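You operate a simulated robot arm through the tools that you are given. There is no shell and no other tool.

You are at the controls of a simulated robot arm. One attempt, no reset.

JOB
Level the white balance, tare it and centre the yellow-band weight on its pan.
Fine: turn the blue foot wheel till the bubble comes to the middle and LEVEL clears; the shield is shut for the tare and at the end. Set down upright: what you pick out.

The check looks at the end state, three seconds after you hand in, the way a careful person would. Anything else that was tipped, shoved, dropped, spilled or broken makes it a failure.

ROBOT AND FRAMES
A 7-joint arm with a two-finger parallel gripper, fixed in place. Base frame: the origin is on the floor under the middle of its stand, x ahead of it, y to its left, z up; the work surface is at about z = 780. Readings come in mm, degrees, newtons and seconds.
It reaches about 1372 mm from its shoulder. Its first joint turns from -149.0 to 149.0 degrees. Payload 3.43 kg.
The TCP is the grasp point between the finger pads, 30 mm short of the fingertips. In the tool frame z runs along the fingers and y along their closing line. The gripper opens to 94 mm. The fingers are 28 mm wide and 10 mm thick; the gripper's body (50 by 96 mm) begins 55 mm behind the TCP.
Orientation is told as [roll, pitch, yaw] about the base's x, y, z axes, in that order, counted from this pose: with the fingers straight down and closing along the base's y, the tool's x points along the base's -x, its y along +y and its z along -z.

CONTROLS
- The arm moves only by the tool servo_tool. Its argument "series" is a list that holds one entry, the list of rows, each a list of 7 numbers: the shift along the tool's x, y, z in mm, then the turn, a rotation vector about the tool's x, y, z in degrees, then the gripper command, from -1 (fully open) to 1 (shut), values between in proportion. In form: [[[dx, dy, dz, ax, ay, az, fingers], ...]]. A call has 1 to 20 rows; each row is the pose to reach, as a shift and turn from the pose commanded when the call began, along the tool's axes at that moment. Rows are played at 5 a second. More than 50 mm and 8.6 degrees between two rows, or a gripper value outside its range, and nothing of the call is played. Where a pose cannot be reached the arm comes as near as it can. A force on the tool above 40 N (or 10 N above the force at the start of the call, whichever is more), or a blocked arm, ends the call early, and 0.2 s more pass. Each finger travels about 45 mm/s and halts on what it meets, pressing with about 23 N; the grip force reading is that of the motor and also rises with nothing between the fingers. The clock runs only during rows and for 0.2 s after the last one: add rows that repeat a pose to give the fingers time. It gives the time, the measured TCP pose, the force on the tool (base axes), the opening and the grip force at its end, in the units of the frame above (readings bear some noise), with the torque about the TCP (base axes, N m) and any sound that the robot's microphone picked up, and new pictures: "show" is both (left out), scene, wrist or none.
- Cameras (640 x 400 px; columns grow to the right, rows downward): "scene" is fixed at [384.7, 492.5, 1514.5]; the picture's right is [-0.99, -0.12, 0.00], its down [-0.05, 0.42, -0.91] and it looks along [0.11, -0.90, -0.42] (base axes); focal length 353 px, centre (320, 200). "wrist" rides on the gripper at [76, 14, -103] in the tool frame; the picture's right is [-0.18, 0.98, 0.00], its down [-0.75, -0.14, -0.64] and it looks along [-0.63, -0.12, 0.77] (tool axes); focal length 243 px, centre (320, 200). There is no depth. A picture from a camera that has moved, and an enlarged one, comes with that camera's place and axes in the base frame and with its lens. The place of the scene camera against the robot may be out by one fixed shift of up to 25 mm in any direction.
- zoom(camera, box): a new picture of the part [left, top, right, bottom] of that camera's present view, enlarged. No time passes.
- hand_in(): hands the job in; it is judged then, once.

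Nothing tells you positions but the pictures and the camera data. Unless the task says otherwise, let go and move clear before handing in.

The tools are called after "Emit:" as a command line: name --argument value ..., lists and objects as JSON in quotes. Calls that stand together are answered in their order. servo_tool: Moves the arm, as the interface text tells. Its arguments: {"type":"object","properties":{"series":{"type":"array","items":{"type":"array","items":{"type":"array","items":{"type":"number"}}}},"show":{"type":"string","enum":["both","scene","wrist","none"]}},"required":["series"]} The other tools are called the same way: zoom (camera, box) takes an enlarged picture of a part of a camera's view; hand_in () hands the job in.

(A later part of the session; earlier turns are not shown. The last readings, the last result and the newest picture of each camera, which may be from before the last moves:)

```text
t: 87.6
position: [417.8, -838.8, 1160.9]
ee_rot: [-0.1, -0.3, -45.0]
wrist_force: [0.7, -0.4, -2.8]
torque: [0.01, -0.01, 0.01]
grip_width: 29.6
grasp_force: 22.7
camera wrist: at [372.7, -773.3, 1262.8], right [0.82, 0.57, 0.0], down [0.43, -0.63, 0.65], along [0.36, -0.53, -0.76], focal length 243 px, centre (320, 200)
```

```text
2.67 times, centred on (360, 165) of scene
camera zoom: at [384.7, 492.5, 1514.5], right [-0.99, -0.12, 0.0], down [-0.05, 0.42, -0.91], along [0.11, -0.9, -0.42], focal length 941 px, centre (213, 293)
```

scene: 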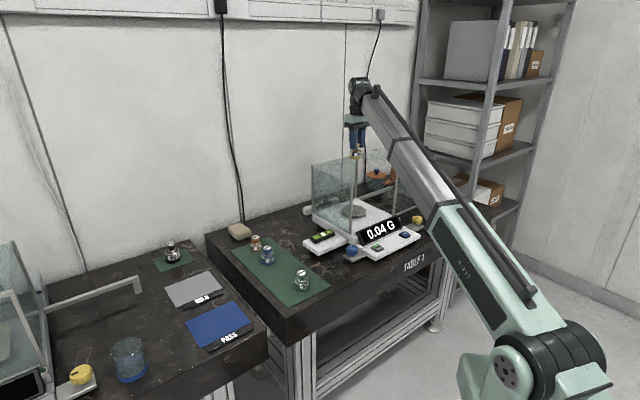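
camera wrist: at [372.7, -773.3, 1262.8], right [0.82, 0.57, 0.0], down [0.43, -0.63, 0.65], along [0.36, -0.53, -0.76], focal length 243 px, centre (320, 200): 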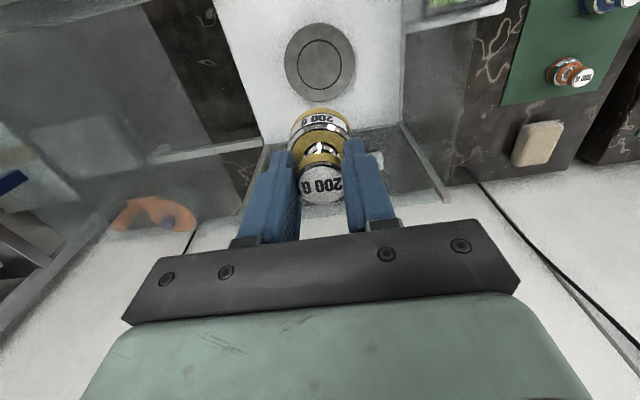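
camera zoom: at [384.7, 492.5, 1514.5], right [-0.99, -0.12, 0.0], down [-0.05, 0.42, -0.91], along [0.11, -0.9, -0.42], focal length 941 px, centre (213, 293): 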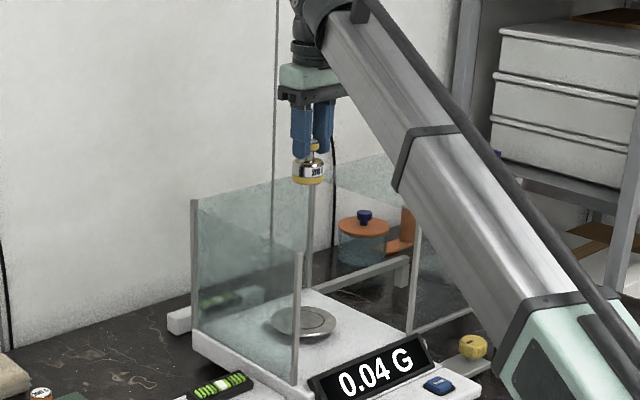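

The weight hangs over the pan. I'll lower in stages, watching the forearm's clearance to the front-left post and the alignment.

Emit:
servo_tool --series '[[[0, 0, 4, 0, 0, 0, 1], [0, 0, 14, 0, 0, 0, 1], [0, 0, 28, 0, 0, 0, 1], [0, 0, 44, 0, 0, 0, 1], [0, 0, 60, 0, 0, 0, 1], [0, 0, 76, 0, 0, 0, 1], [0, 0, 92, 0, 0, 0, 1], [0, 0, 106, 0, 0, 0, 1], [0, 0, 116, 0, 0, 0, 1], [0, 0, 120, 0, 0, 0, 1], [0, 0, 120, 0, 0, 0, 1]]]'

Emit:
zoom --camera "wrist" --box '[220, 0, 420, 200]'

Emit:
zoom --camera "scene" --box '[300, 120, 430, 240]'

```text
t: 90.0
position: [417.4, -839.3, 1040.6]
ee_rot: [-0.2, -0.3, -45.1]
wrist_force: [-1.2, 0.8, -1.7]
torque: [0.0, 0.01, 0.03]
grip_width: 29.2
grasp_force: 22.9
camera wrist: at [372.8, -774.1, 1142.6], right [0.82, 0.57, 0.0], down [0.43, -0.63, 0.65], along [0.36, -0.53, -0.76], focal length 243 px, centre (320, 200)
```

scene: 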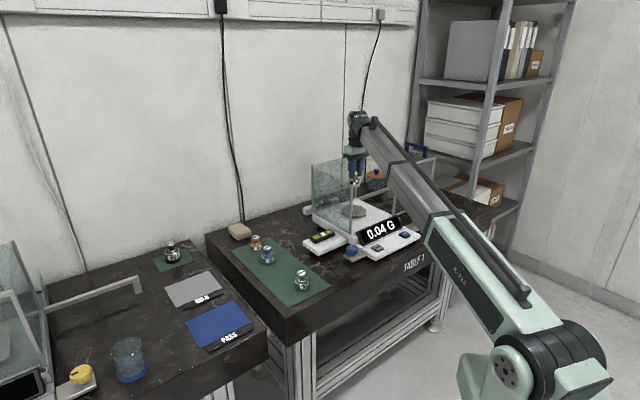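
wrist: 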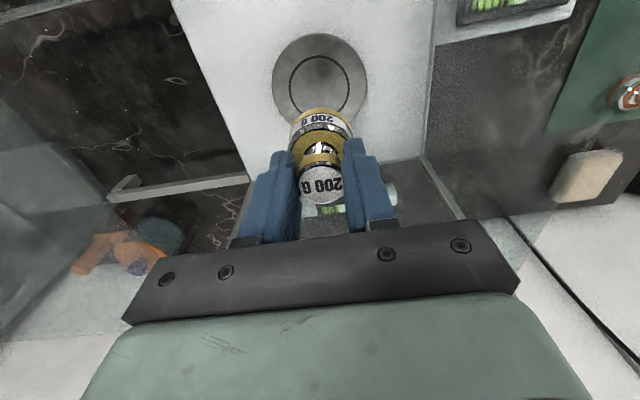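

```text
2.00 times, centred on (320, 100) of wrist
camera zoom: at [372.8, -774.1, 1142.6], right [0.82, 0.57, 0.0], down [0.43, -0.63, 0.65], along [0.36, -0.53, -0.76], focal length 485 px, centre (320, 400)
```

zoom: 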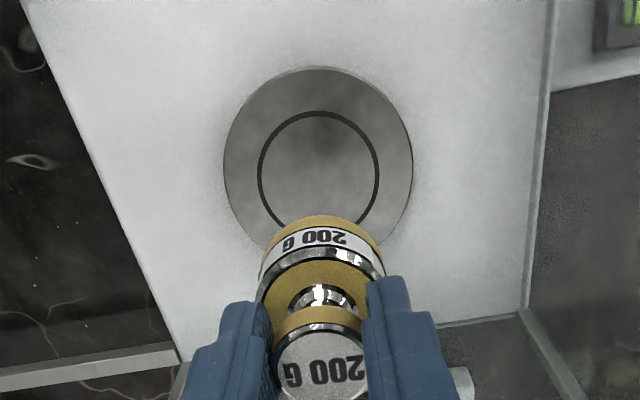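

```text
3.33 times, centred on (365, 180) of scene
camera zoom: at [384.7, 492.5, 1514.5], right [-0.99, -0.12, 0.0], down [-0.05, 0.42, -0.91], along [0.11, -0.9, -0.42], focal length 1176 px, centre (170, 267)
```

zoom: 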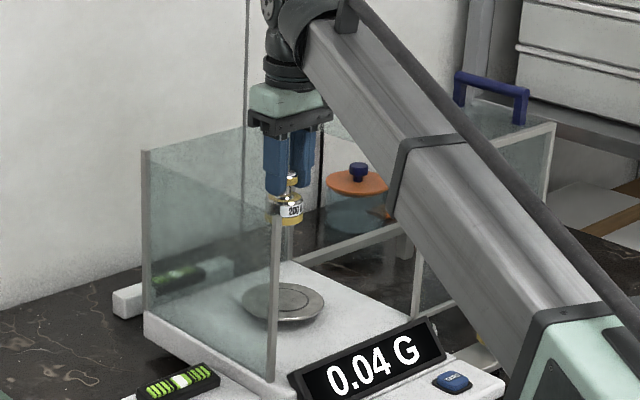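

Clearances are fine. Lowering further to about 30 mm above the pan to fine-tune the centring against the ring.

Emit:
servo_tool --series '[[[0, -0.3, 4, 0, 0, 0, 1], [0, -0.6, 14, 0, 0, 0, 1], [0, -1, 28, 0, 0, 0, 1], [0, -1.2, 44, 0, 0, 0, 1], [0, -1.4, 60, 0, 0, 0, 1], [0, -1.4, 74, 0, 0, 0, 1], [0, -1.4, 86, 0, 0, 0, 1], [0, -1.4, 93, 0, 0, 0, 1], [0, -1.4, 95, 0, 0, 0, 1], [0, -1.4, 95, 0, 0, 0, 1]]]'

Emit:
zoom --camera "wrist" --box '[240, 40, 400, 200]'

Emit:
zoom --camera "scene" --box '[310, 160, 410, 240]'

```text
t: 92.2
position: [415.4, -840.9, 944.7]
ee_rot: [-0.3, -0.3, -45.0]
wrist_force: [-0.6, -0.6, -1.5]
torque: [-0.01, 0.07, 0.02]
grip_width: 29.2
grasp_force: 23.0
camera wrist: at [371.1, -775.4, 1048.2], right [0.82, 0.57, 0.0], down [0.43, -0.63, 0.65], along [0.36, -0.53, -0.76], focal length 243 px, centre (320, 200)
```

scene: 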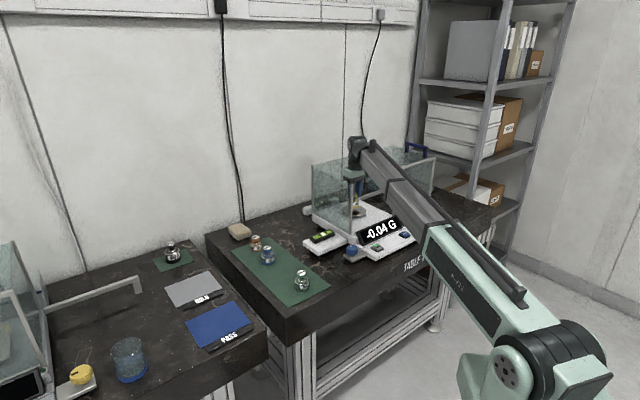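
wrist: 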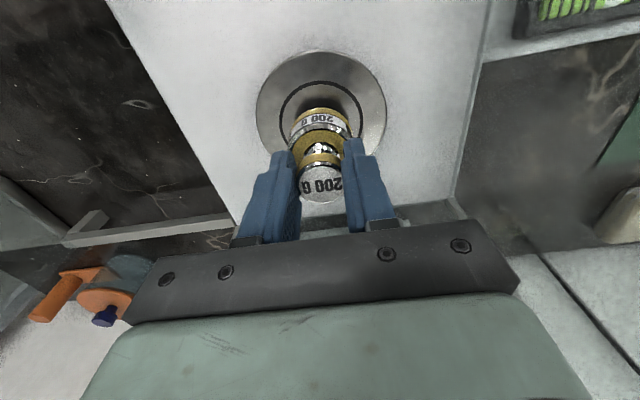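

```text
2.50 times, centred on (320, 120) of wrist
camera zoom: at [371.1, -775.4, 1048.2], right [0.82, 0.57, 0.0], down [0.43, -0.63, 0.65], along [0.36, -0.53, -0.76], focal length 606 px, centre (320, 400)
```

zoom: 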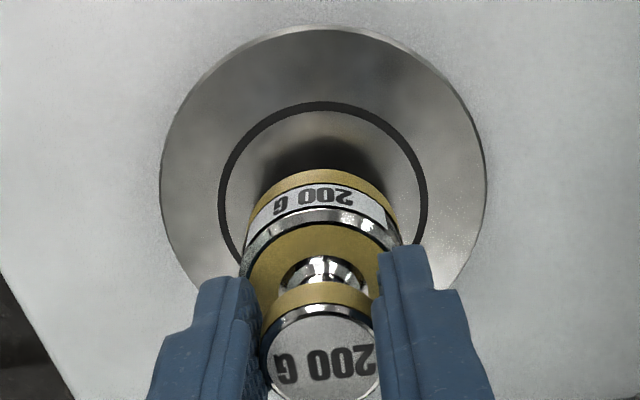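

```text
5.00 times, centred on (360, 200) of scene
camera zoom: at [384.7, 492.5, 1514.5], right [-0.99, -0.12, 0.0], down [-0.05, 0.42, -0.91], along [0.11, -0.9, -0.42], focal length 1764 px, centre (120, 200)
```

zoom: 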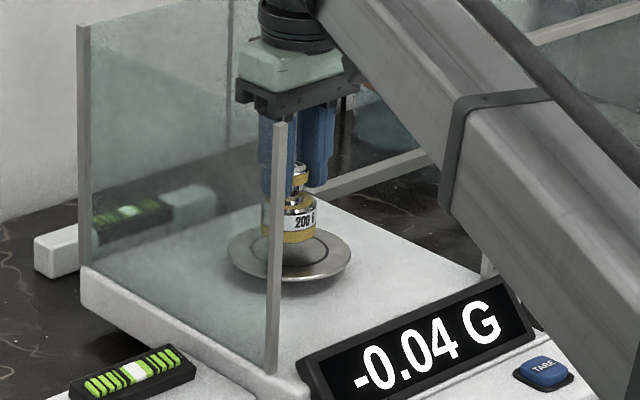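

Weight and ring agree to about 1 mm; I'll nudge by (-1, +0.5) and lower most of the remaining ~22 mm, then finish in tiny steps watching the force.

Emit:
servo_tool --series '[[[-0.5, 0.3, 3, 0, 0, 0, 1], [-1, 0.5, 8, 0, 0, 0, 1], [-1, 0.5, 13, 0, 0, 0, 1], [-1, 0.5, 16, 0, 0, 0, 1], [-1, 0.5, 17, 0, 0, 0, 1], [-1, 0.5, 17, 0, 0, 0, 1]]]' --show "wrist"

Emit:
zoom --camera "wrist" --box '[240, 40, 400, 200]'

Emit:
zoom --camera "scene" --box '[325, 175, 385, 220]'

```text
t: 93.6
position: [416.7, -840.9, 929.2]
ee_rot: [-0.3, -0.4, -45.0]
wrist_force: [0.0, -2.2, 16.7]
torque: [-0.11, -0.08, 0.01]
grip_width: 29.7
grasp_force: 23.0
camera wrist: at [372.5, -775.4, 1031.9], right [0.82, 0.57, 0.0], down [0.43, -0.63, 0.65], along [0.36, -0.54, -0.76], focal length 243 px, centre (320, 200)
```

wrist: 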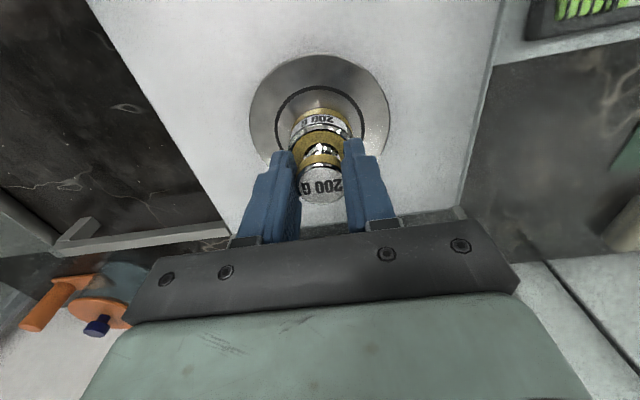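

```text
2.50 times, centred on (320, 120) of wrist
camera zoom: at [372.5, -775.4, 1031.9], right [0.82, 0.57, 0.0], down [0.43, -0.63, 0.65], along [0.36, -0.54, -0.76], focal length 606 px, centre (320, 400)
```

zoom: 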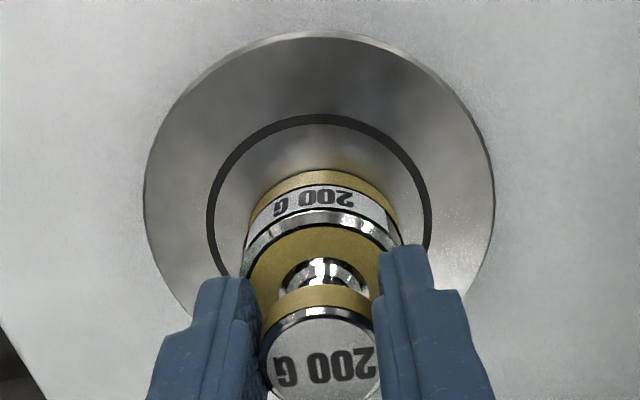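

```text
8.89 times, centred on (355, 198) of scene
camera zoom: at [384.7, 492.5, 1514.5], right [-0.99, -0.12, 0.0], down [-0.05, 0.42, -0.91], along [0.11, -0.9, -0.42], focal length 3136 px, centre (9, 222)
```

zoom: 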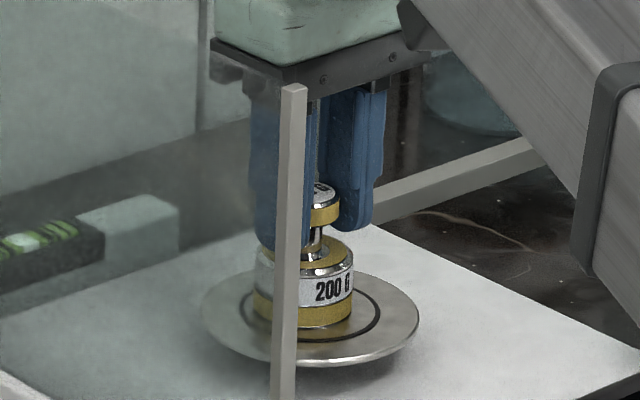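

The weight has already touched the pan (17 N), so the pan is near z≈869. Now in the same plane, both views show the weight about 3 mm too far back and 1 mm left; I'll lift 5 mm, shift by (+3.3, -1.1) and check.

Emit:
servo_tool --series '[[[0, 0, -2, 0, 0, 0, 1], [0, 0, -5, 0, 0, 0, 1], [1.5, -0.5, -5, 0, 0, 0, 1], [3.3, -1.1, -5, 0, 0, 0, 1], [3.3, -1.1, -4, 0, 0, 0, 1], [3.3, -1.1, -3, 0, 0, 0, 1], [3.3, -1.1, -2.5, 0, 0, 0, 1], [3.3, -1.1, -2.5, 0, 0, 0, 1]]]' --show "wrist"

Emit:
zoom --camera "wrist" --box '[240, 40, 400, 200]'

Emit:
zoom --camera "scene" --box '[325, 175, 385, 220]'

```text
t: 95.4
position: [414.2, -839.5, 931.4]
ee_rot: [-0.2, -0.3, -45.1]
wrist_force: [0.0, 0.6, -1.8]
torque: [0.03, 0.02, -0.02]
grip_width: 29.1
grasp_force: 23.4
camera wrist: at [369.7, -773.7, 1033.4], right [0.82, 0.57, 0.0], down [0.43, -0.63, 0.65], along [0.36, -0.53, -0.76], focal length 243 px, centre (320, 200)
```

wrist: 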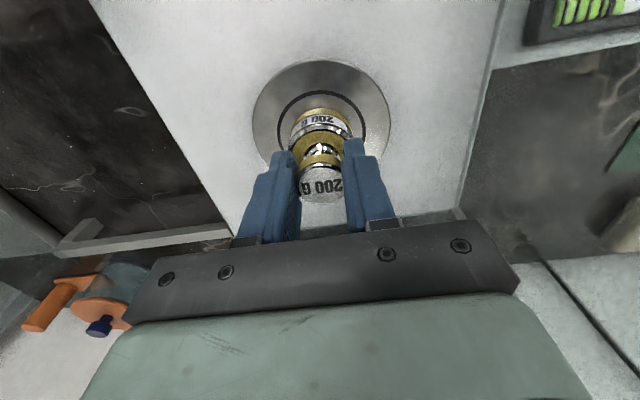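

```text
2.50 times, centred on (320, 120) of wrist
camera zoom: at [369.7, -773.7, 1033.4], right [0.82, 0.57, 0.0], down [0.43, -0.63, 0.65], along [0.36, -0.53, -0.76], focal length 606 px, centre (320, 400)
```

zoom: 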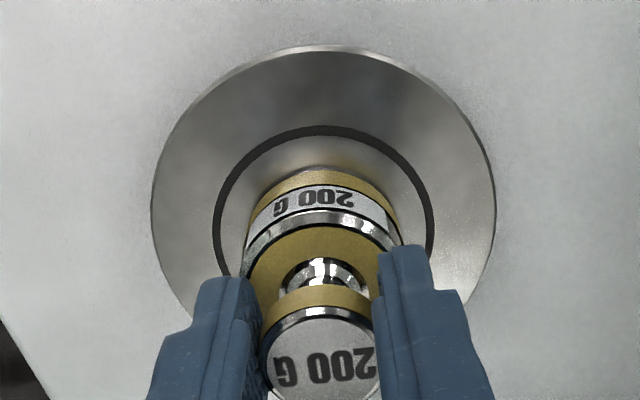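

```text
8.89 times, centred on (355, 198) of scene
camera zoom: at [384.7, 492.5, 1514.5], right [-0.99, -0.12, 0.0], down [-0.05, 0.42, -0.91], along [0.11, -0.9, -0.42], focal length 3136 px, centre (9, 222)
```

zoom: 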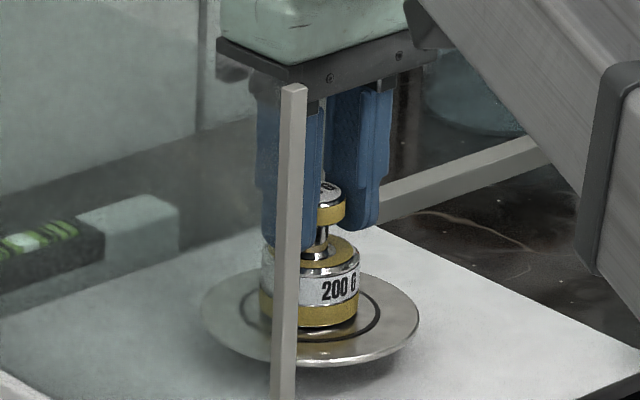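

Now the weight sits within about half a millimetre of the ring's centre in both views. Lowering the last 2 mm to light contact.

Emit:
servo_tool --series '[[[0, 0, 0.5, 0, 0, 0, 1], [0, 0, 1, 0, 0, 0, 1], [0, 0, 1.5, 0, 0, 0, 1], [0, 0, 1.5, 0, 0, 0, 1]]]' --show "none"

Emit:
zoom --camera "scene" --box '[325, 175, 425, 250]'

```text
t: 96.4
position: [413.8, -838.5, 930.9]
ee_rot: [-0.2, -0.2, -45.0]
wrist_force: [0.0, 0.6, -1.5]
torque: [0.02, 0.03, 0.02]
grip_width: 29.3
grasp_force: 23.2
```

```text
5.33 times, centred on (375, 212) of scene
camera zoom: at [384.7, 492.5, 1514.5], right [-0.99, -0.12, 0.0], down [-0.05, 0.42, -0.91], along [0.11, -0.9, -0.42], focal length 1881 px, centre (27, 133)
```

zoom: 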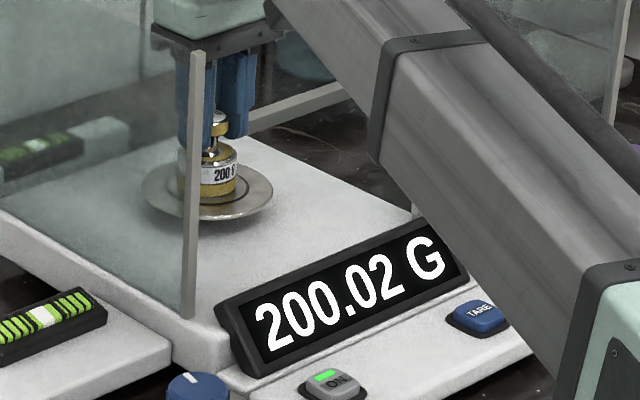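

The display shows 200.02 G but my wrist still reads a little of the weight, so it's only just touching. Another millimetre down for a light seat, then a check.

Emit:
servo_tool --series '[[[0, 0, 0.5, 0, 0, 0, 1], [0, 0, 1, 0, 0, 0, 1], [0, 0, 1, 0, 0, 0, 1]]]' --show "wrist"

Emit:
zoom --camera "scene" --box '[325, 175, 385, 220]'

Emit:
zoom --camera "wrist" --box '[240, 40, 400, 200]'

```text
t: 97.2
position: [414.6, -839.1, 929.9]
ee_rot: [-0.3, -0.3, -44.9]
wrist_force: [0.1, 1.9, 3.2]
torque: [0.08, -0.1, 0.09]
grip_width: 29.2
grasp_force: 23.2
camera wrist: at [370.0, -774.8, 1032.0], right [0.82, 0.57, 0.0], down [0.43, -0.63, 0.65], along [0.36, -0.53, -0.76], focal length 243 px, centre (320, 200)
```

wrist: 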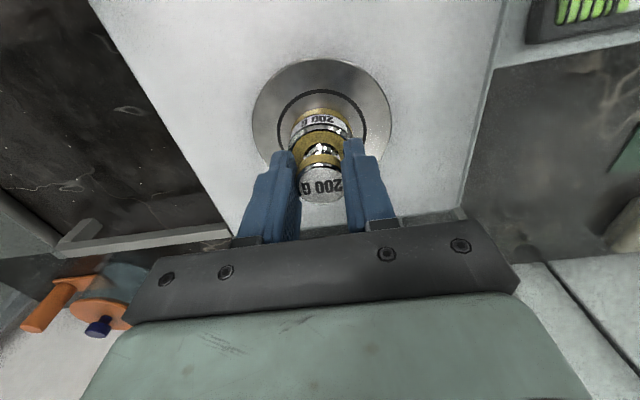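

```text
8.89 times, centred on (355, 198) of scene
camera zoom: at [384.7, 492.5, 1514.5], right [-0.99, -0.12, 0.0], down [-0.05, 0.42, -0.91], along [0.11, -0.9, -0.42], focal length 3136 px, centre (9, 222)
```

zoom: 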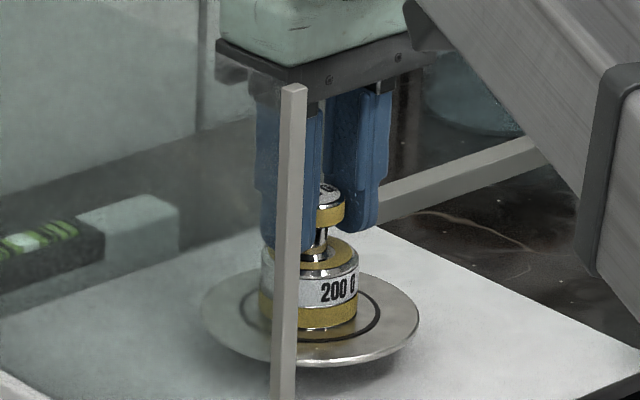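

```text
2.50 times, centred on (320, 120) of wrist
camera zoom: at [370.0, -774.8, 1032.0], right [0.82, 0.57, 0.0], down [0.43, -0.63, 0.65], along [0.36, -0.53, -0.76], focal length 606 px, centre (320, 400)
```

zoom: 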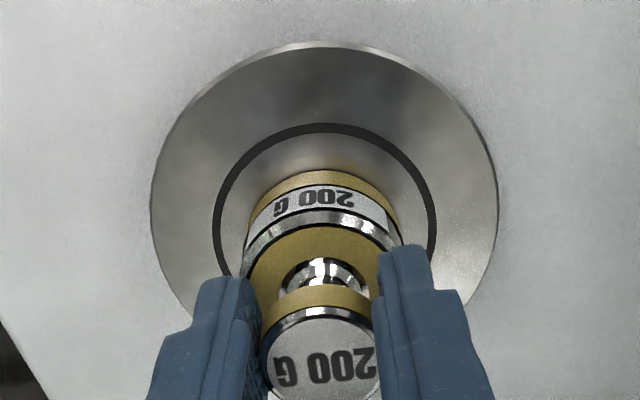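

Seated with 3 N. It's about 1.3 mm back from centre; one small correction is cheap: lift 3 mm, shift (+1.3, +0.4), and set down again.

Emit:
servo_tool --series '[[[0, 0, -1.5, 0, 0, 0, 1], [0, 0, -3, 0, 0, 0, 1], [0.7, 0.2, -3, 0, 0, 0, 1], [1.3, 0.4, -3, 0, 0, 0, 1], [1.3, 0.4, -2, 0, 0, 0, 1], [1.3, 0.4, -1, 0, 0, 0, 1], [1.3, 0.4, 0, 0, 0, 0, 1], [1.3, 0.4, 0, 0, 0, 0, 1]]]' --show "wrist"

Emit:
zoom --camera "scene" --box '[325, 175, 385, 220]'

Emit:
zoom --camera "wrist" --box '[240, 40, 400, 200]'

```text
t: 99.0
position: [414.2, -838.7, 929.7]
ee_rot: [-0.3, -0.4, -45.0]
wrist_force: [-0.2, -0.9, 12.0]
torque: [-0.01, -0.1, -0.03]
grip_width: 29.2
grasp_force: 22.8
camera wrist: at [369.2, -773.3, 1031.9], right [0.82, 0.57, 0.0], down [0.43, -0.63, 0.65], along [0.36, -0.54, -0.76], focal length 243 px, centre (320, 200)
```

wrist: 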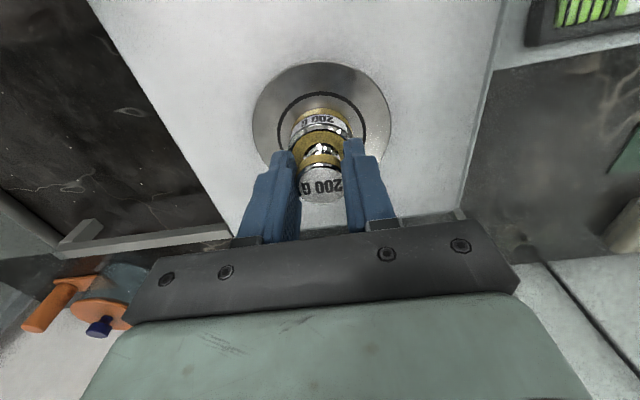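

```text
8.89 times, centred on (355, 198) of scene
camera zoom: at [384.7, 492.5, 1514.5], right [-0.99, -0.12, 0.0], down [-0.05, 0.42, -0.91], along [0.11, -0.9, -0.42], focal length 3136 px, centre (9, 222)
```

zoom: 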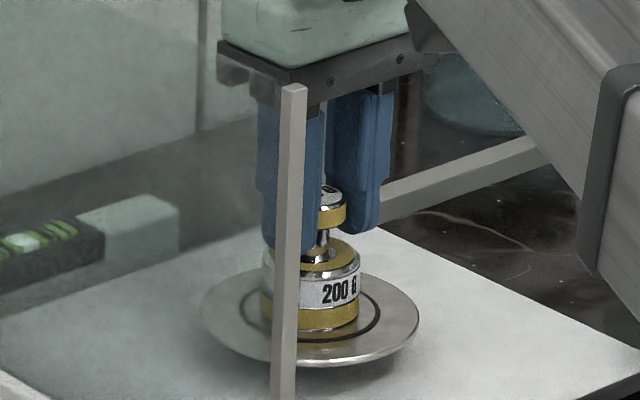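

```text
2.50 times, centred on (320, 120) of wrist
camera zoom: at [369.2, -773.3, 1031.9], right [0.82, 0.57, 0.0], down [0.43, -0.63, 0.65], along [0.36, -0.54, -0.76], focal length 606 px, centre (320, 400)
```

zoom: 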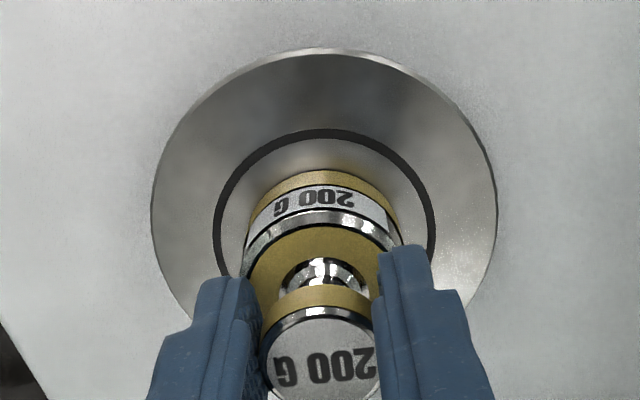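

Centred now (ring gap ≈9.5 mm all round, as expected). Easing the push slightly, then opening the fingers slowly and rising straight up.

Emit:
servo_tool --series '[[[0, 0, -0.4, 0, 0, 0, 1], [0, 0, -0.8, 0, 0, 0, 1], [0, 0, -0.8, 0, 0, 0, 0.5], [0, 0, -0.8, 0, 0, 0, 0.3], [0, 0, -0.8, 0, 0, 0, 0.15], [0, 0, -0.8, 0, 0, 0, 0], [0, 0, -0.8, 0, 0, 0, -0.15], [0, 0, -0.8, 0, 0, 0, -0.28], [0, 0, -0.8, 0, 0, 0, -0.28], [0, 0, -0.8, 0, 0, 0, -0.28]]]'

Emit:
zoom --camera "scene" --box '[325, 175, 425, 250]'

Emit:
zoom --camera "wrist" --box '[240, 40, 400, 200]'

```text
t: 101.2
position: [412.5, -837.8, 930.2]
ee_rot: [-0.2, -0.2, -44.9]
wrist_force: [-0.1, 0.0, -0.4]
torque: [-0.02, 0.01, 0.02]
grip_width: 60.1
grasp_force: 0.0
camera wrist: at [369.6, -773.5, 1032.0], right [0.82, 0.57, 0.0], down [0.43, -0.63, 0.65], along [0.36, -0.53, -0.76], focal length 243 px, centre (320, 200)
```

scene: 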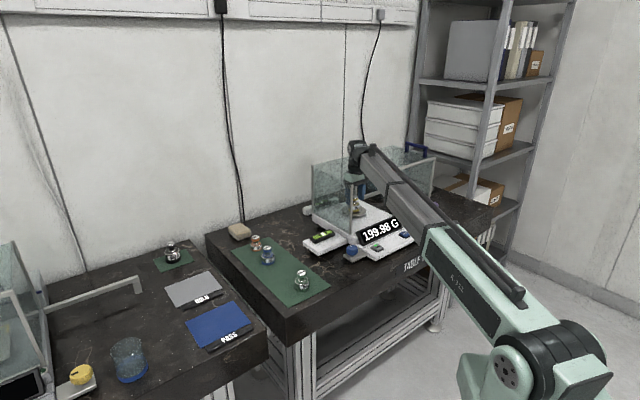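
wrist: 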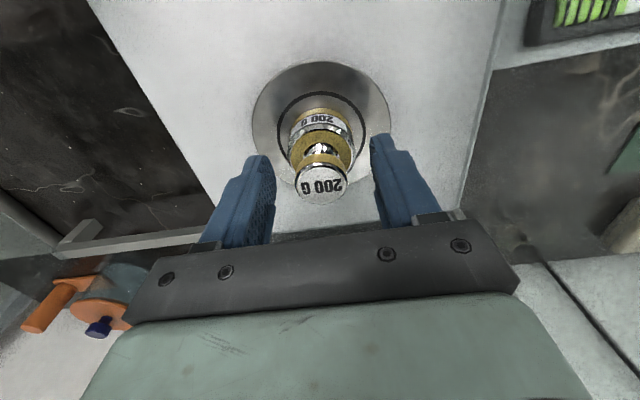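

```text
5.33 times, centred on (375, 212) of scene
camera zoom: at [384.7, 492.5, 1514.5], right [-0.99, -0.12, 0.0], down [-0.05, 0.42, -0.91], along [0.11, -0.9, -0.42], focal length 1881 px, centre (27, 133)
```

zoom: 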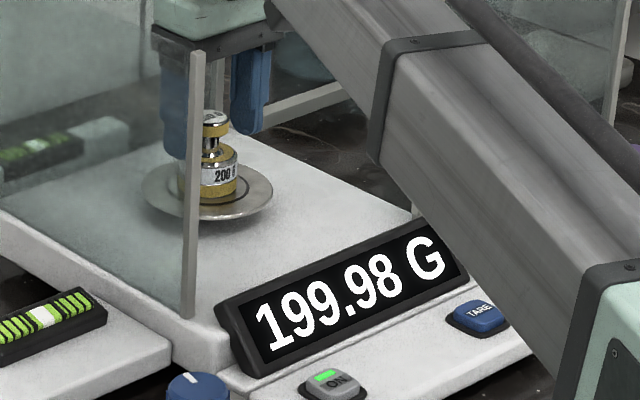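

```text
2.50 times, centred on (320, 120) of wrist
camera zoom: at [369.6, -773.5, 1032.0], right [0.82, 0.57, 0.0], down [0.43, -0.63, 0.65], along [0.36, -0.53, -0.76], focal length 606 px, centre (320, 400)
```

zoom: 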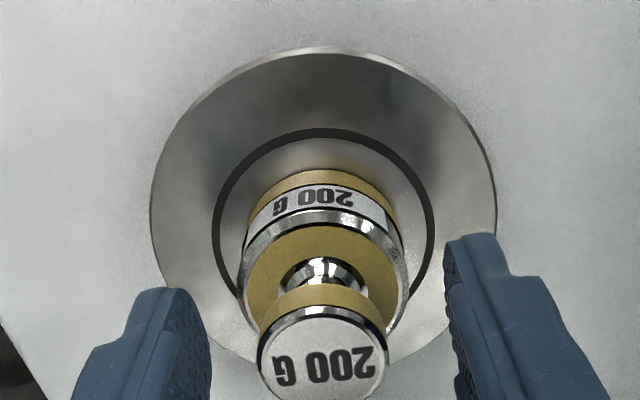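

Released: the weight stands upright, centred, reading about 200 g. Now rising straight up clear of the shield.

Emit:
servo_tool --series '[[[0, 0, -3, 0, 0, 0, -0.28], [0, 0, -10, 0, 0, 0, -0.28], [0, 0, -22, 0, 0, 0, -0.28], [0, 0, -38, 0, 0, 0, -0.28], [0, 0, -56, 0, 0, 0, -0.28], [0, 0, -76, 0, 0, 0, -0.28], [0, 0, -98, 0, 0, 0, -0.28], [0, 0, -120, 0, 0, 0, -0.28], [0, 0, -142, 0, 0, 0, -0.28], [0, 0, -164, 0, 0, 0, -0.28], [0, 0, -186, 0, 0, 0, -0.28], [0, 0, -206, 0, 0, 0, -0.28], [0, 0, -222, 0, 0, 0, -0.28], [0, 0, -232, 0, 0, 0, -0.28], [0, 0, -236, 0, 0, 0, -0.28], [0, 0, -236, 0, 0, 0, -0.28]]]'

Emit:
zoom --camera "scene" --box '[300, 130, 440, 250]'

Emit:
zoom --camera "wrist" --box '[240, 0, 400, 140]'

```text
t: 104.6
position: [413.6, -835.7, 1167.3]
ee_rot: [-0.3, -0.3, -45.0]
wrist_force: [-0.1, -0.4, -0.9]
torque: [0.0, 0.01, 0.0]
grip_width: 60.1
grasp_force: 0.0
camera wrist: at [369.2, -771.2, 1268.4], right [0.82, 0.57, 0.0], down [0.43, -0.63, 0.65], along [0.36, -0.53, -0.76], focal length 243 px, centre (320, 200)
```

scene: 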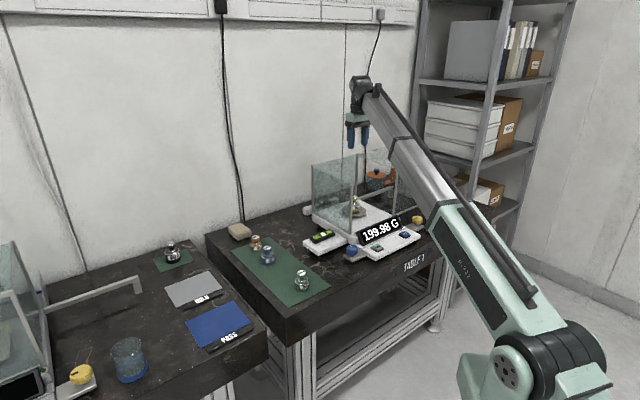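
wrist: 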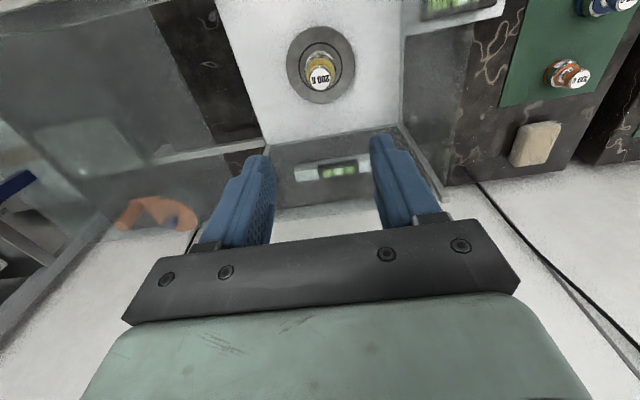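

```text
3.33 times, centred on (370, 190) of scene
camera zoom: at [384.7, 492.5, 1514.5], right [-0.99, -0.12, 0.0], down [-0.05, 0.42, -0.91], along [0.11, -0.9, -0.42], focal length 1176 px, centre (153, 233)
```

zoom: 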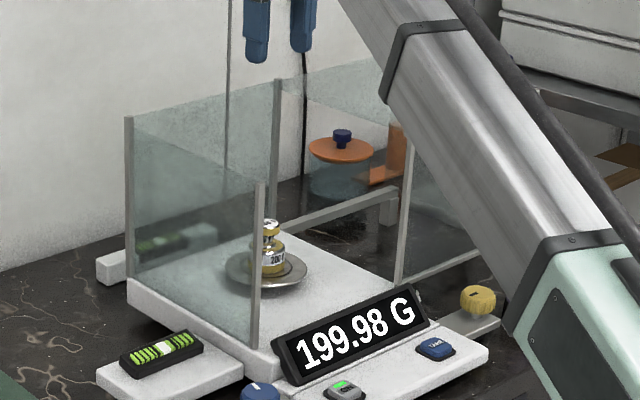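

```text
2.86 times, centred on (320, 70) of wrist
camera zoom: at [369.2, -771.2, 1268.4], right [0.82, 0.57, 0.0], down [0.43, -0.63, 0.65], along [0.36, -0.53, -0.76], focal length 693 px, centre (320, 571)
```

zoom: 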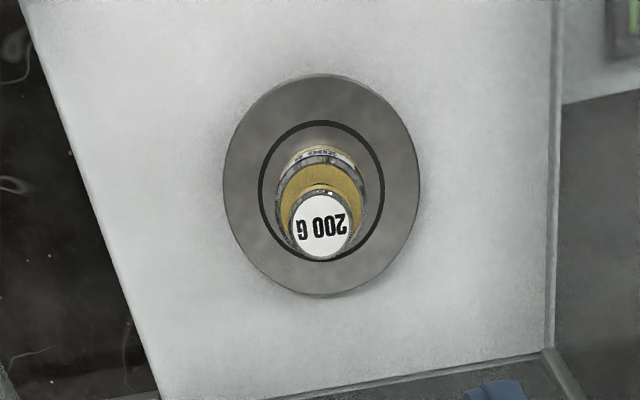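

Weight is well centred on the pan ring. Now back over the handle in its open position to close the shield.

Emit:
servo_tool --series '[[[0, -6, 0, 0, 0, 0, -0.28], [2, -20, 0, 0, 0, 0, -0.28], [4, -40, 0, 0, 0, 0, -0.28], [7, -64, 0, 0, 0, 0, -0.28], [10, -90, 0, 0, 0, 0, -0.28], [13, -116, 0, 0, 0, 0, -0.28], [16, -142, 0, 0, 0, 0, -0.28], [19, -168, 0, 0, 0, 0, -0.28], [23, -194, 0, 0, 0, 0, -0.28], [26, -220, 0, 0, 0, 0, -0.28], [29, -246, 0, 0, 0, 0, -0.28], [32, -270, 0, 0, 0, 0, -0.28], [35, -292, 0, 0, 0, 0, -0.28], [37, -308, 0, 0, 0, 0, -0.28], [38.4, -317, 0, 0, 0, 0, -0.28], [38.4, -318.8, 0, 0, 0, 0, -0.28], [38.4, -318.8, 0, 0, 0, 0, -0.28]]]'

Emit:
zoom --camera "wrist" --box '[220, 0, 420, 240]'

Emit:
zoom --camera "scene" --box '[370, 100, 470, 180]'

```text
t: 108.2
position: [161.6, -1033.8, 1168.1]
ee_rot: [-0.2, -0.3, -44.9]
wrist_force: [0.2, 0.3, -0.3]
torque: [0.01, -0.01, 0.03]
grip_width: 60.2
grasp_force: 0.1
camera wrist: at [116.7, -970.4, 1269.2], right [0.82, 0.57, 0.0], down [0.43, -0.63, 0.65], along [0.36, -0.53, -0.76], focal length 243 px, centre (320, 200)
```

scene: 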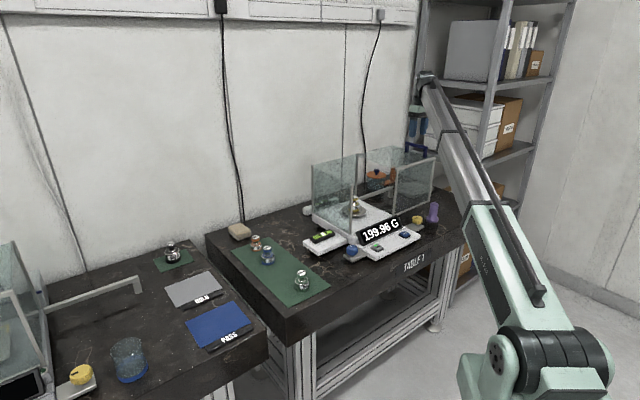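
wrist: 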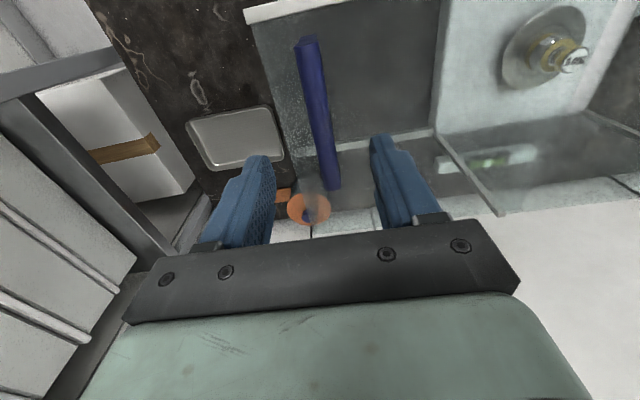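

```text
1.67 times, centred on (320, 120) of wrist
camera zoom: at [116.7, -970.4, 1269.2], right [0.82, 0.57, 0.0], down [0.43, -0.63, 0.65], along [0.36, -0.53, -0.76], focal length 404 px, centre (320, 333)
```

zoom: 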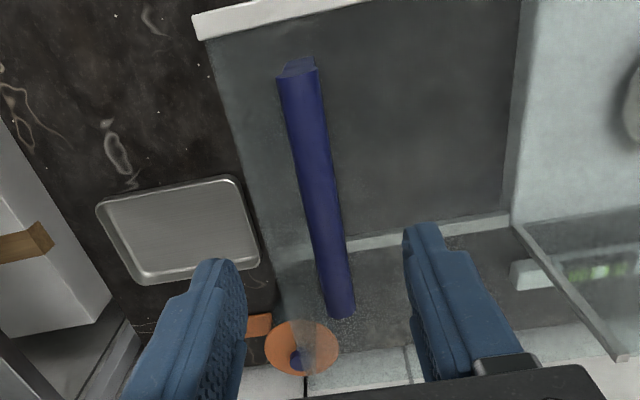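

```text
5.00 times, centred on (420, 140) of scene
camera zoom: at [384.7, 492.5, 1514.5], right [-0.99, -0.12, 0.0], down [-0.05, 0.42, -0.91], along [0.11, -0.9, -0.42], focal length 1764 px, centre (-180, 500)
```

zoom: 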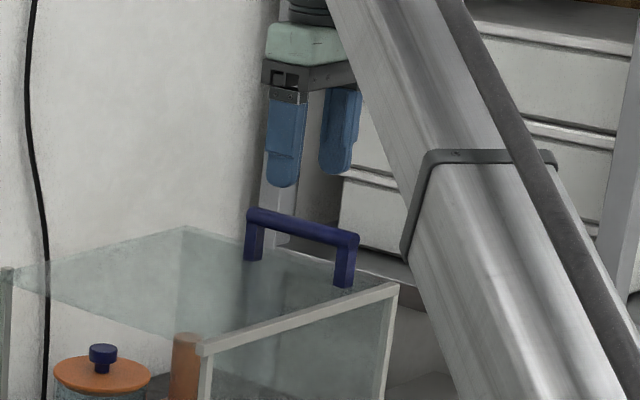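

The bar is centred between my fingers and parallel. Descending and gripping it as before.

Emit:
servo_tool --series '[[[0.8, 0.7, 4, 0, 0, 0, -0.28], [1.6, 1.5, 14, 0, 0, 0, -0.28], [1.6, 1.5, 28, 0, 0, 0, -0.28], [1.6, 1.5, 42, 0, 0, 0, -0.28], [1.6, 1.5, 54, 0, 0, 0, -0.28], [1.6, 1.5, 61, 0, 0, 0, -0.28], [1.6, 1.5, 63, 0, 0, 0, -0.28], [1.6, 1.5, 63, 0, 0, 0, 0.1], [1.6, 1.5, 63, 0, 0, 0, 0.4], [1.6, 1.5, 63, 0, 0, 0, 0.7], [1.6, 1.5, 63, 0, 0, 0, 1], [1.6, 1.5, 63, 0, 0, 0, 1], [1.6, 1.5, 63, 0, 0, 0, 1]]]' --show "wrist"

Emit:
zoom --camera "scene" --box '[370, 100, 470, 180]'

```text
t: 111.0
position: [161.0, -1032.1, 1104.5]
ee_rot: [-0.3, -0.3, -44.9]
wrist_force: [0.3, -0.7, 3.8]
torque: [0.09, 0.03, -0.16]
grip_width: 15.8
grasp_force: 45.0
camera wrist: at [116.1, -967.7, 1205.8], right [0.82, 0.57, 0.0], down [0.43, -0.63, 0.65], along [0.36, -0.53, -0.76], focal length 243 px, centre (320, 200)
```

wrist: 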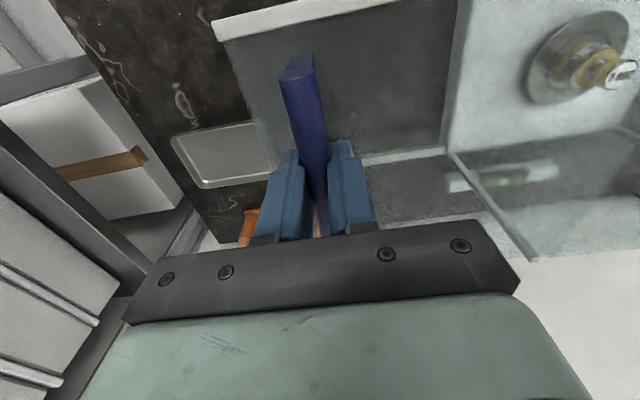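

```text
5.00 times, centred on (420, 140) of scene
camera zoom: at [384.7, 492.5, 1514.5], right [-0.99, -0.12, 0.0], down [-0.05, 0.42, -0.91], along [0.11, -0.9, -0.42], focal length 1764 px, centre (-180, 500)
```

zoom: 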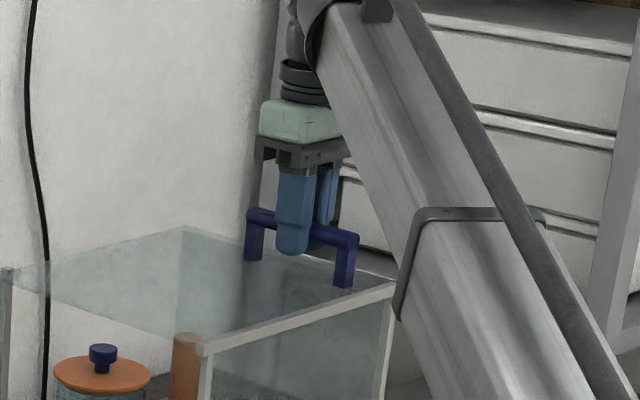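

Gripped. Sliding the shield shut along the 45° track, smoothly, in two stages.

Emit:
servo_tool --series '[[[0, 2, 0, 0, 0, 0, 1], [0, 6, 0, 0, 0, 0, 1], [0, 12, 0, 0, 0, 0, 1], [0, 20, 0, 0, 0, 0, 1], [0, 29, 0, 0, 0, 0, 1], [0, 38, 0, 0, 0, 0, 1], [0, 47, 0, 0, 0, 0, 1], [0, 56, 0, 0, 0, 0, 1], [0, 65, 0, 0, 0, 0, 1], [0, 74, 0, 0, 0, 0, 1], [0, 83, 0, 0, 0, 0, 1], [0, 92, 0, 0, 0, 0, 1], [0, 101, 0, 0, 0, 0, 1], [0, 109, 0, 0, 0, 0, 1], [0, 115, 0, 0, 0, 0, 1], [0, 119, 0, 0, 0, 0, 1], [0, 120, 0, 0, 0, 0, 1]]]' --show "scene"

Emit:
zoom --camera "scene" --box '[300, 130, 440, 250]'

```text
t: 114.6
position: [245.3, -947.6, 1103.2]
ee_rot: [-0.3, -0.4, -45.0]
wrist_force: [-13.0, 9.7, 8.6]
torque: [0.69, 0.74, -0.04]
grip_width: 15.8
grasp_force: 44.9
```

scene: 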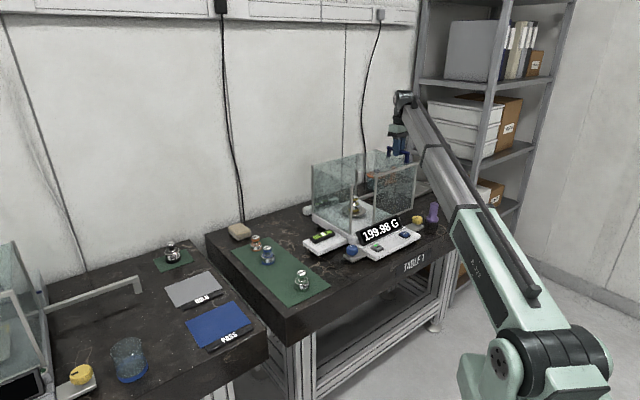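

```text
3.33 times, centred on (370, 190) of scene
camera zoom: at [384.7, 492.5, 1514.5], right [-0.99, -0.12, 0.0], down [-0.05, 0.42, -0.91], along [0.11, -0.9, -0.42], focal length 1176 px, centre (153, 233)
```

zoom: 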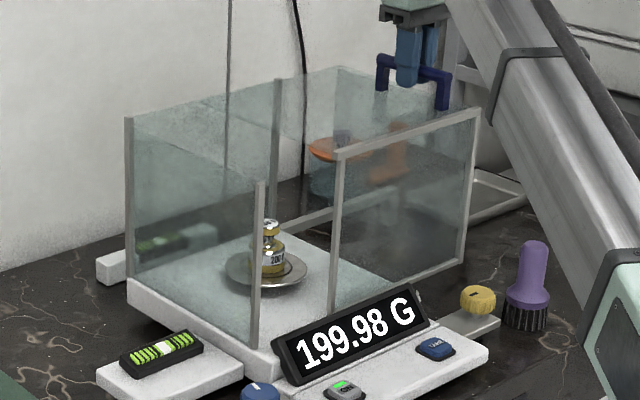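

Halfway, weight undisturbed. Taking out a small side load and sliding the remaining ~110 mm, slowing at the end.

Emit:
servo_tool --series '[[[0.5, 2, -0.3, 0, 0, 0, 1], [1, 6, -0.5, 0, 0, 0, 1], [1.5, 12, -0.5, 0, 0, 0, 1], [1.5, 20, -0.5, 0, 0, 0, 1], [1.5, 29, -0.5, 0, 0, 0, 1], [1.5, 38, -0.5, 0, 0, 0, 1], [1.5, 47, -0.5, 0, 0, 0, 1], [1.5, 56, -0.5, 0, 0, 0, 1], [1.5, 65, -0.5, 0, 0, 0, 1], [1.5, 74, -0.5, 0, 0, 0, 1], [1.5, 82, -0.5, 0, 0, 0, 1], [1.5, 89, -0.5, 0, 0, 0, 1], [1.5, 95, -0.5, 0, 0, 0, 1], [1.5, 100, -0.5, 0, 0, 0, 1], [1.5, 104, -0.5, 0, 0, 0, 1], [1.5, 107, -0.5, 0, 0, 0, 1], [1.5, 108, -0.5, 0, 0, 0, 1]]]' --show "scene"

Emit:
zoom --camera "scene" --box '[300, 130, 440, 250]'

Emit:
zoom --camera "scene" --box '[325, 165, 375, 197]'

```text
t: 118.2
position: [322.2, -870.8, 1103.6]
ee_rot: [-0.2, -0.4, -44.9]
wrist_force: [10.6, -13.9, 17.1]
torque: [0.64, 0.64, -0.1]
grip_width: 15.5
grasp_force: 45.0
```

scene: 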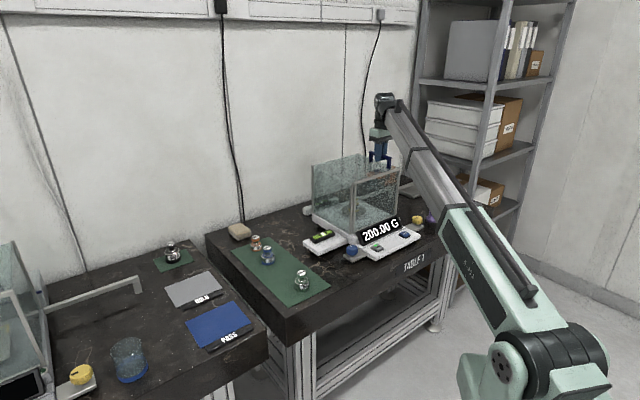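

```text
3.33 times, centred on (370, 190) of scene
camera zoom: at [384.7, 492.5, 1514.5], right [-0.99, -0.12, 0.0], down [-0.05, 0.42, -0.91], along [0.11, -0.9, -0.42], focal length 1176 px, centre (153, 233)
```

zoom: 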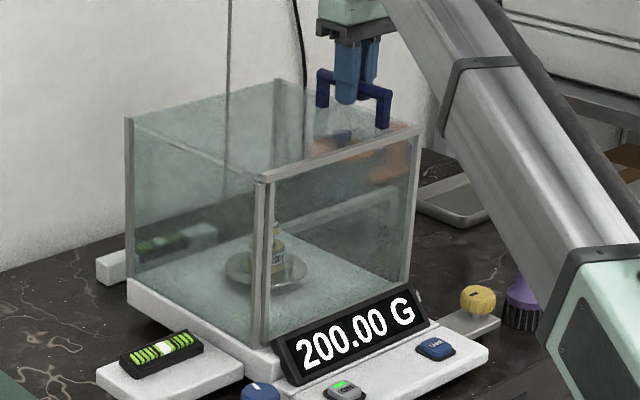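

```text
12.50 times, centred on (350, 181) of scene
camera zoom: at [384.7, 492.5, 1514.5], right [-0.99, -0.12, 0.0], down [-0.05, 0.42, -0.91], along [0.11, -0.9, -0.42], focal length 4409 px, centre (-55, 438)
```

zoom: 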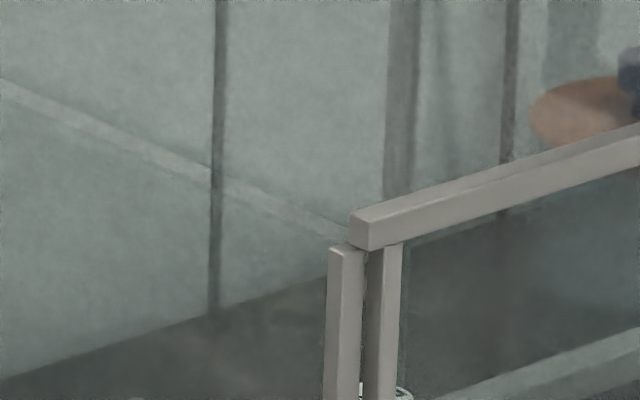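

Reading 200.00 G. The frame is still ~3 mm short of fully shut; relaxing side loads and pushing the last few millimetres gently to the stop.

Emit:
servo_tool --series '[[[-0.7, 0.5, -0.5, 0, 0, 0, 1], [-1.4, 1, -1.2, 0, 0, 0, 1], [-1.4, 2, -1.2, 0, 0, 0, 1], [-1.4, 3, -1.2, 0, 0, 0, 1], [-1.4, 3.5, -1.2, 0, 0, 0, 1], [-1.4, 3.5, -1.2, 0, 0, 0, 1]]]' --show "wrist"

Emit:
zoom --camera "scene" --box '[325, 165, 375, 197]'

Emit:
zoom --camera "scene" --box '[380, 190, 430, 222]'

```text
t: 119.6
position: [324.7, -868.9, 1102.9]
ee_rot: [-0.3, -0.1, -45.0]
wrist_force: [-2.7, 1.1, -6.2]
torque: [-0.49, -0.48, -0.04]
grip_width: 15.2
grasp_force: 44.8
camera wrist: at [279.8, -804.4, 1206.1], right [0.83, 0.56, 0.0], down [0.43, -0.63, 0.64], along [0.36, -0.53, -0.76], focal length 243 px, centre (320, 200)
```

wrist: 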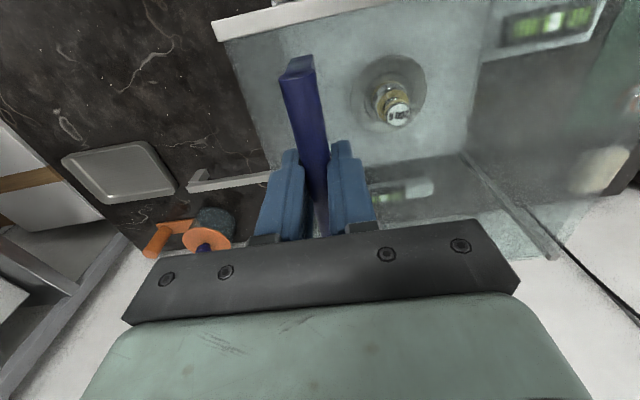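

```text
12.50 times, centred on (350, 181) of scene
camera zoom: at [384.7, 492.5, 1514.5], right [-0.99, -0.12, 0.0], down [-0.05, 0.42, -0.91], along [0.11, -0.9, -0.42], focal length 4409 px, centre (-55, 438)
```

zoom: 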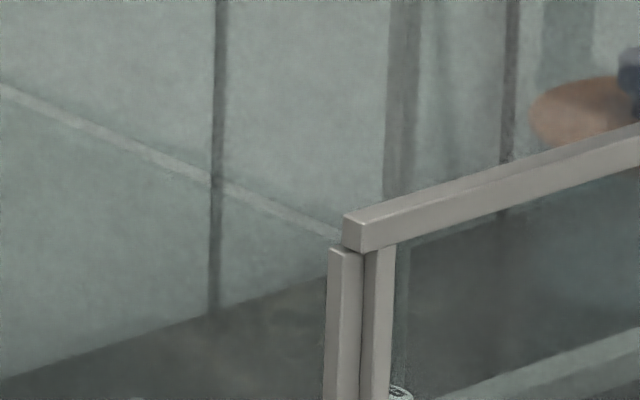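

```text
12.50 times, centred on (405, 206) of scene
camera zoom: at [384.7, 492.5, 1514.5], right [-0.99, -0.12, 0.0], down [-0.05, 0.42, -0.91], along [0.11, -0.9, -0.42], focal length 4409 px, centre (-742, 125)
```

zoom: 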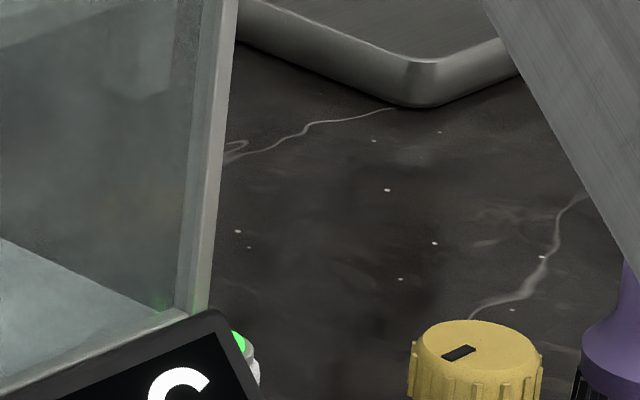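

The frame is back where it began and the green lamp is lit. A slight extra push to confirm it's against its stop.

Emit:
servo_tool --series '[[[0, 0.7, 0, 0, 0, 0, 1], [0, 1.4, 0, 0, 0, 0, 1], [0, 2, 0, 0, 0, 0, 1], [0, 2, 0, 0, 0, 0, 1]]]' --show "none"

Emit:
zoom --camera "scene" --box '[325, 165, 375, 197]'

```text
t: 120.6
position: [325.0, -867.9, 1103.1]
ee_rot: [-0.3, -0.2, -45.1]
wrist_force: [-19.6, -4.6, -10.3]
torque: [0.39, 0.66, 0.31]
grip_width: 15.8
grasp_force: 45.2
```

```text
12.50 times, centred on (350, 181) of scene
camera zoom: at [384.7, 492.5, 1514.5], right [-0.99, -0.12, 0.0], down [-0.05, 0.42, -0.91], along [0.11, -0.9, -0.42], focal length 4409 px, centre (-55, 438)
```

zoom: 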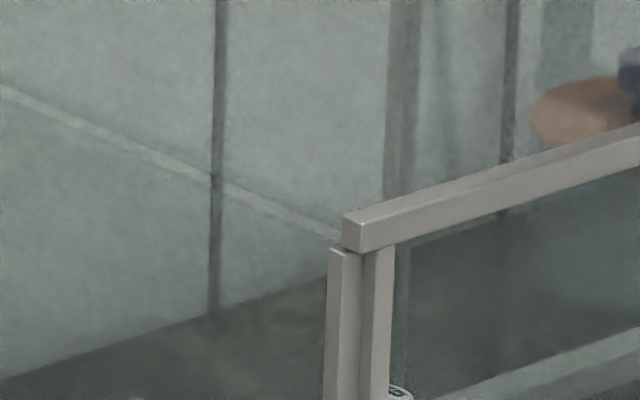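

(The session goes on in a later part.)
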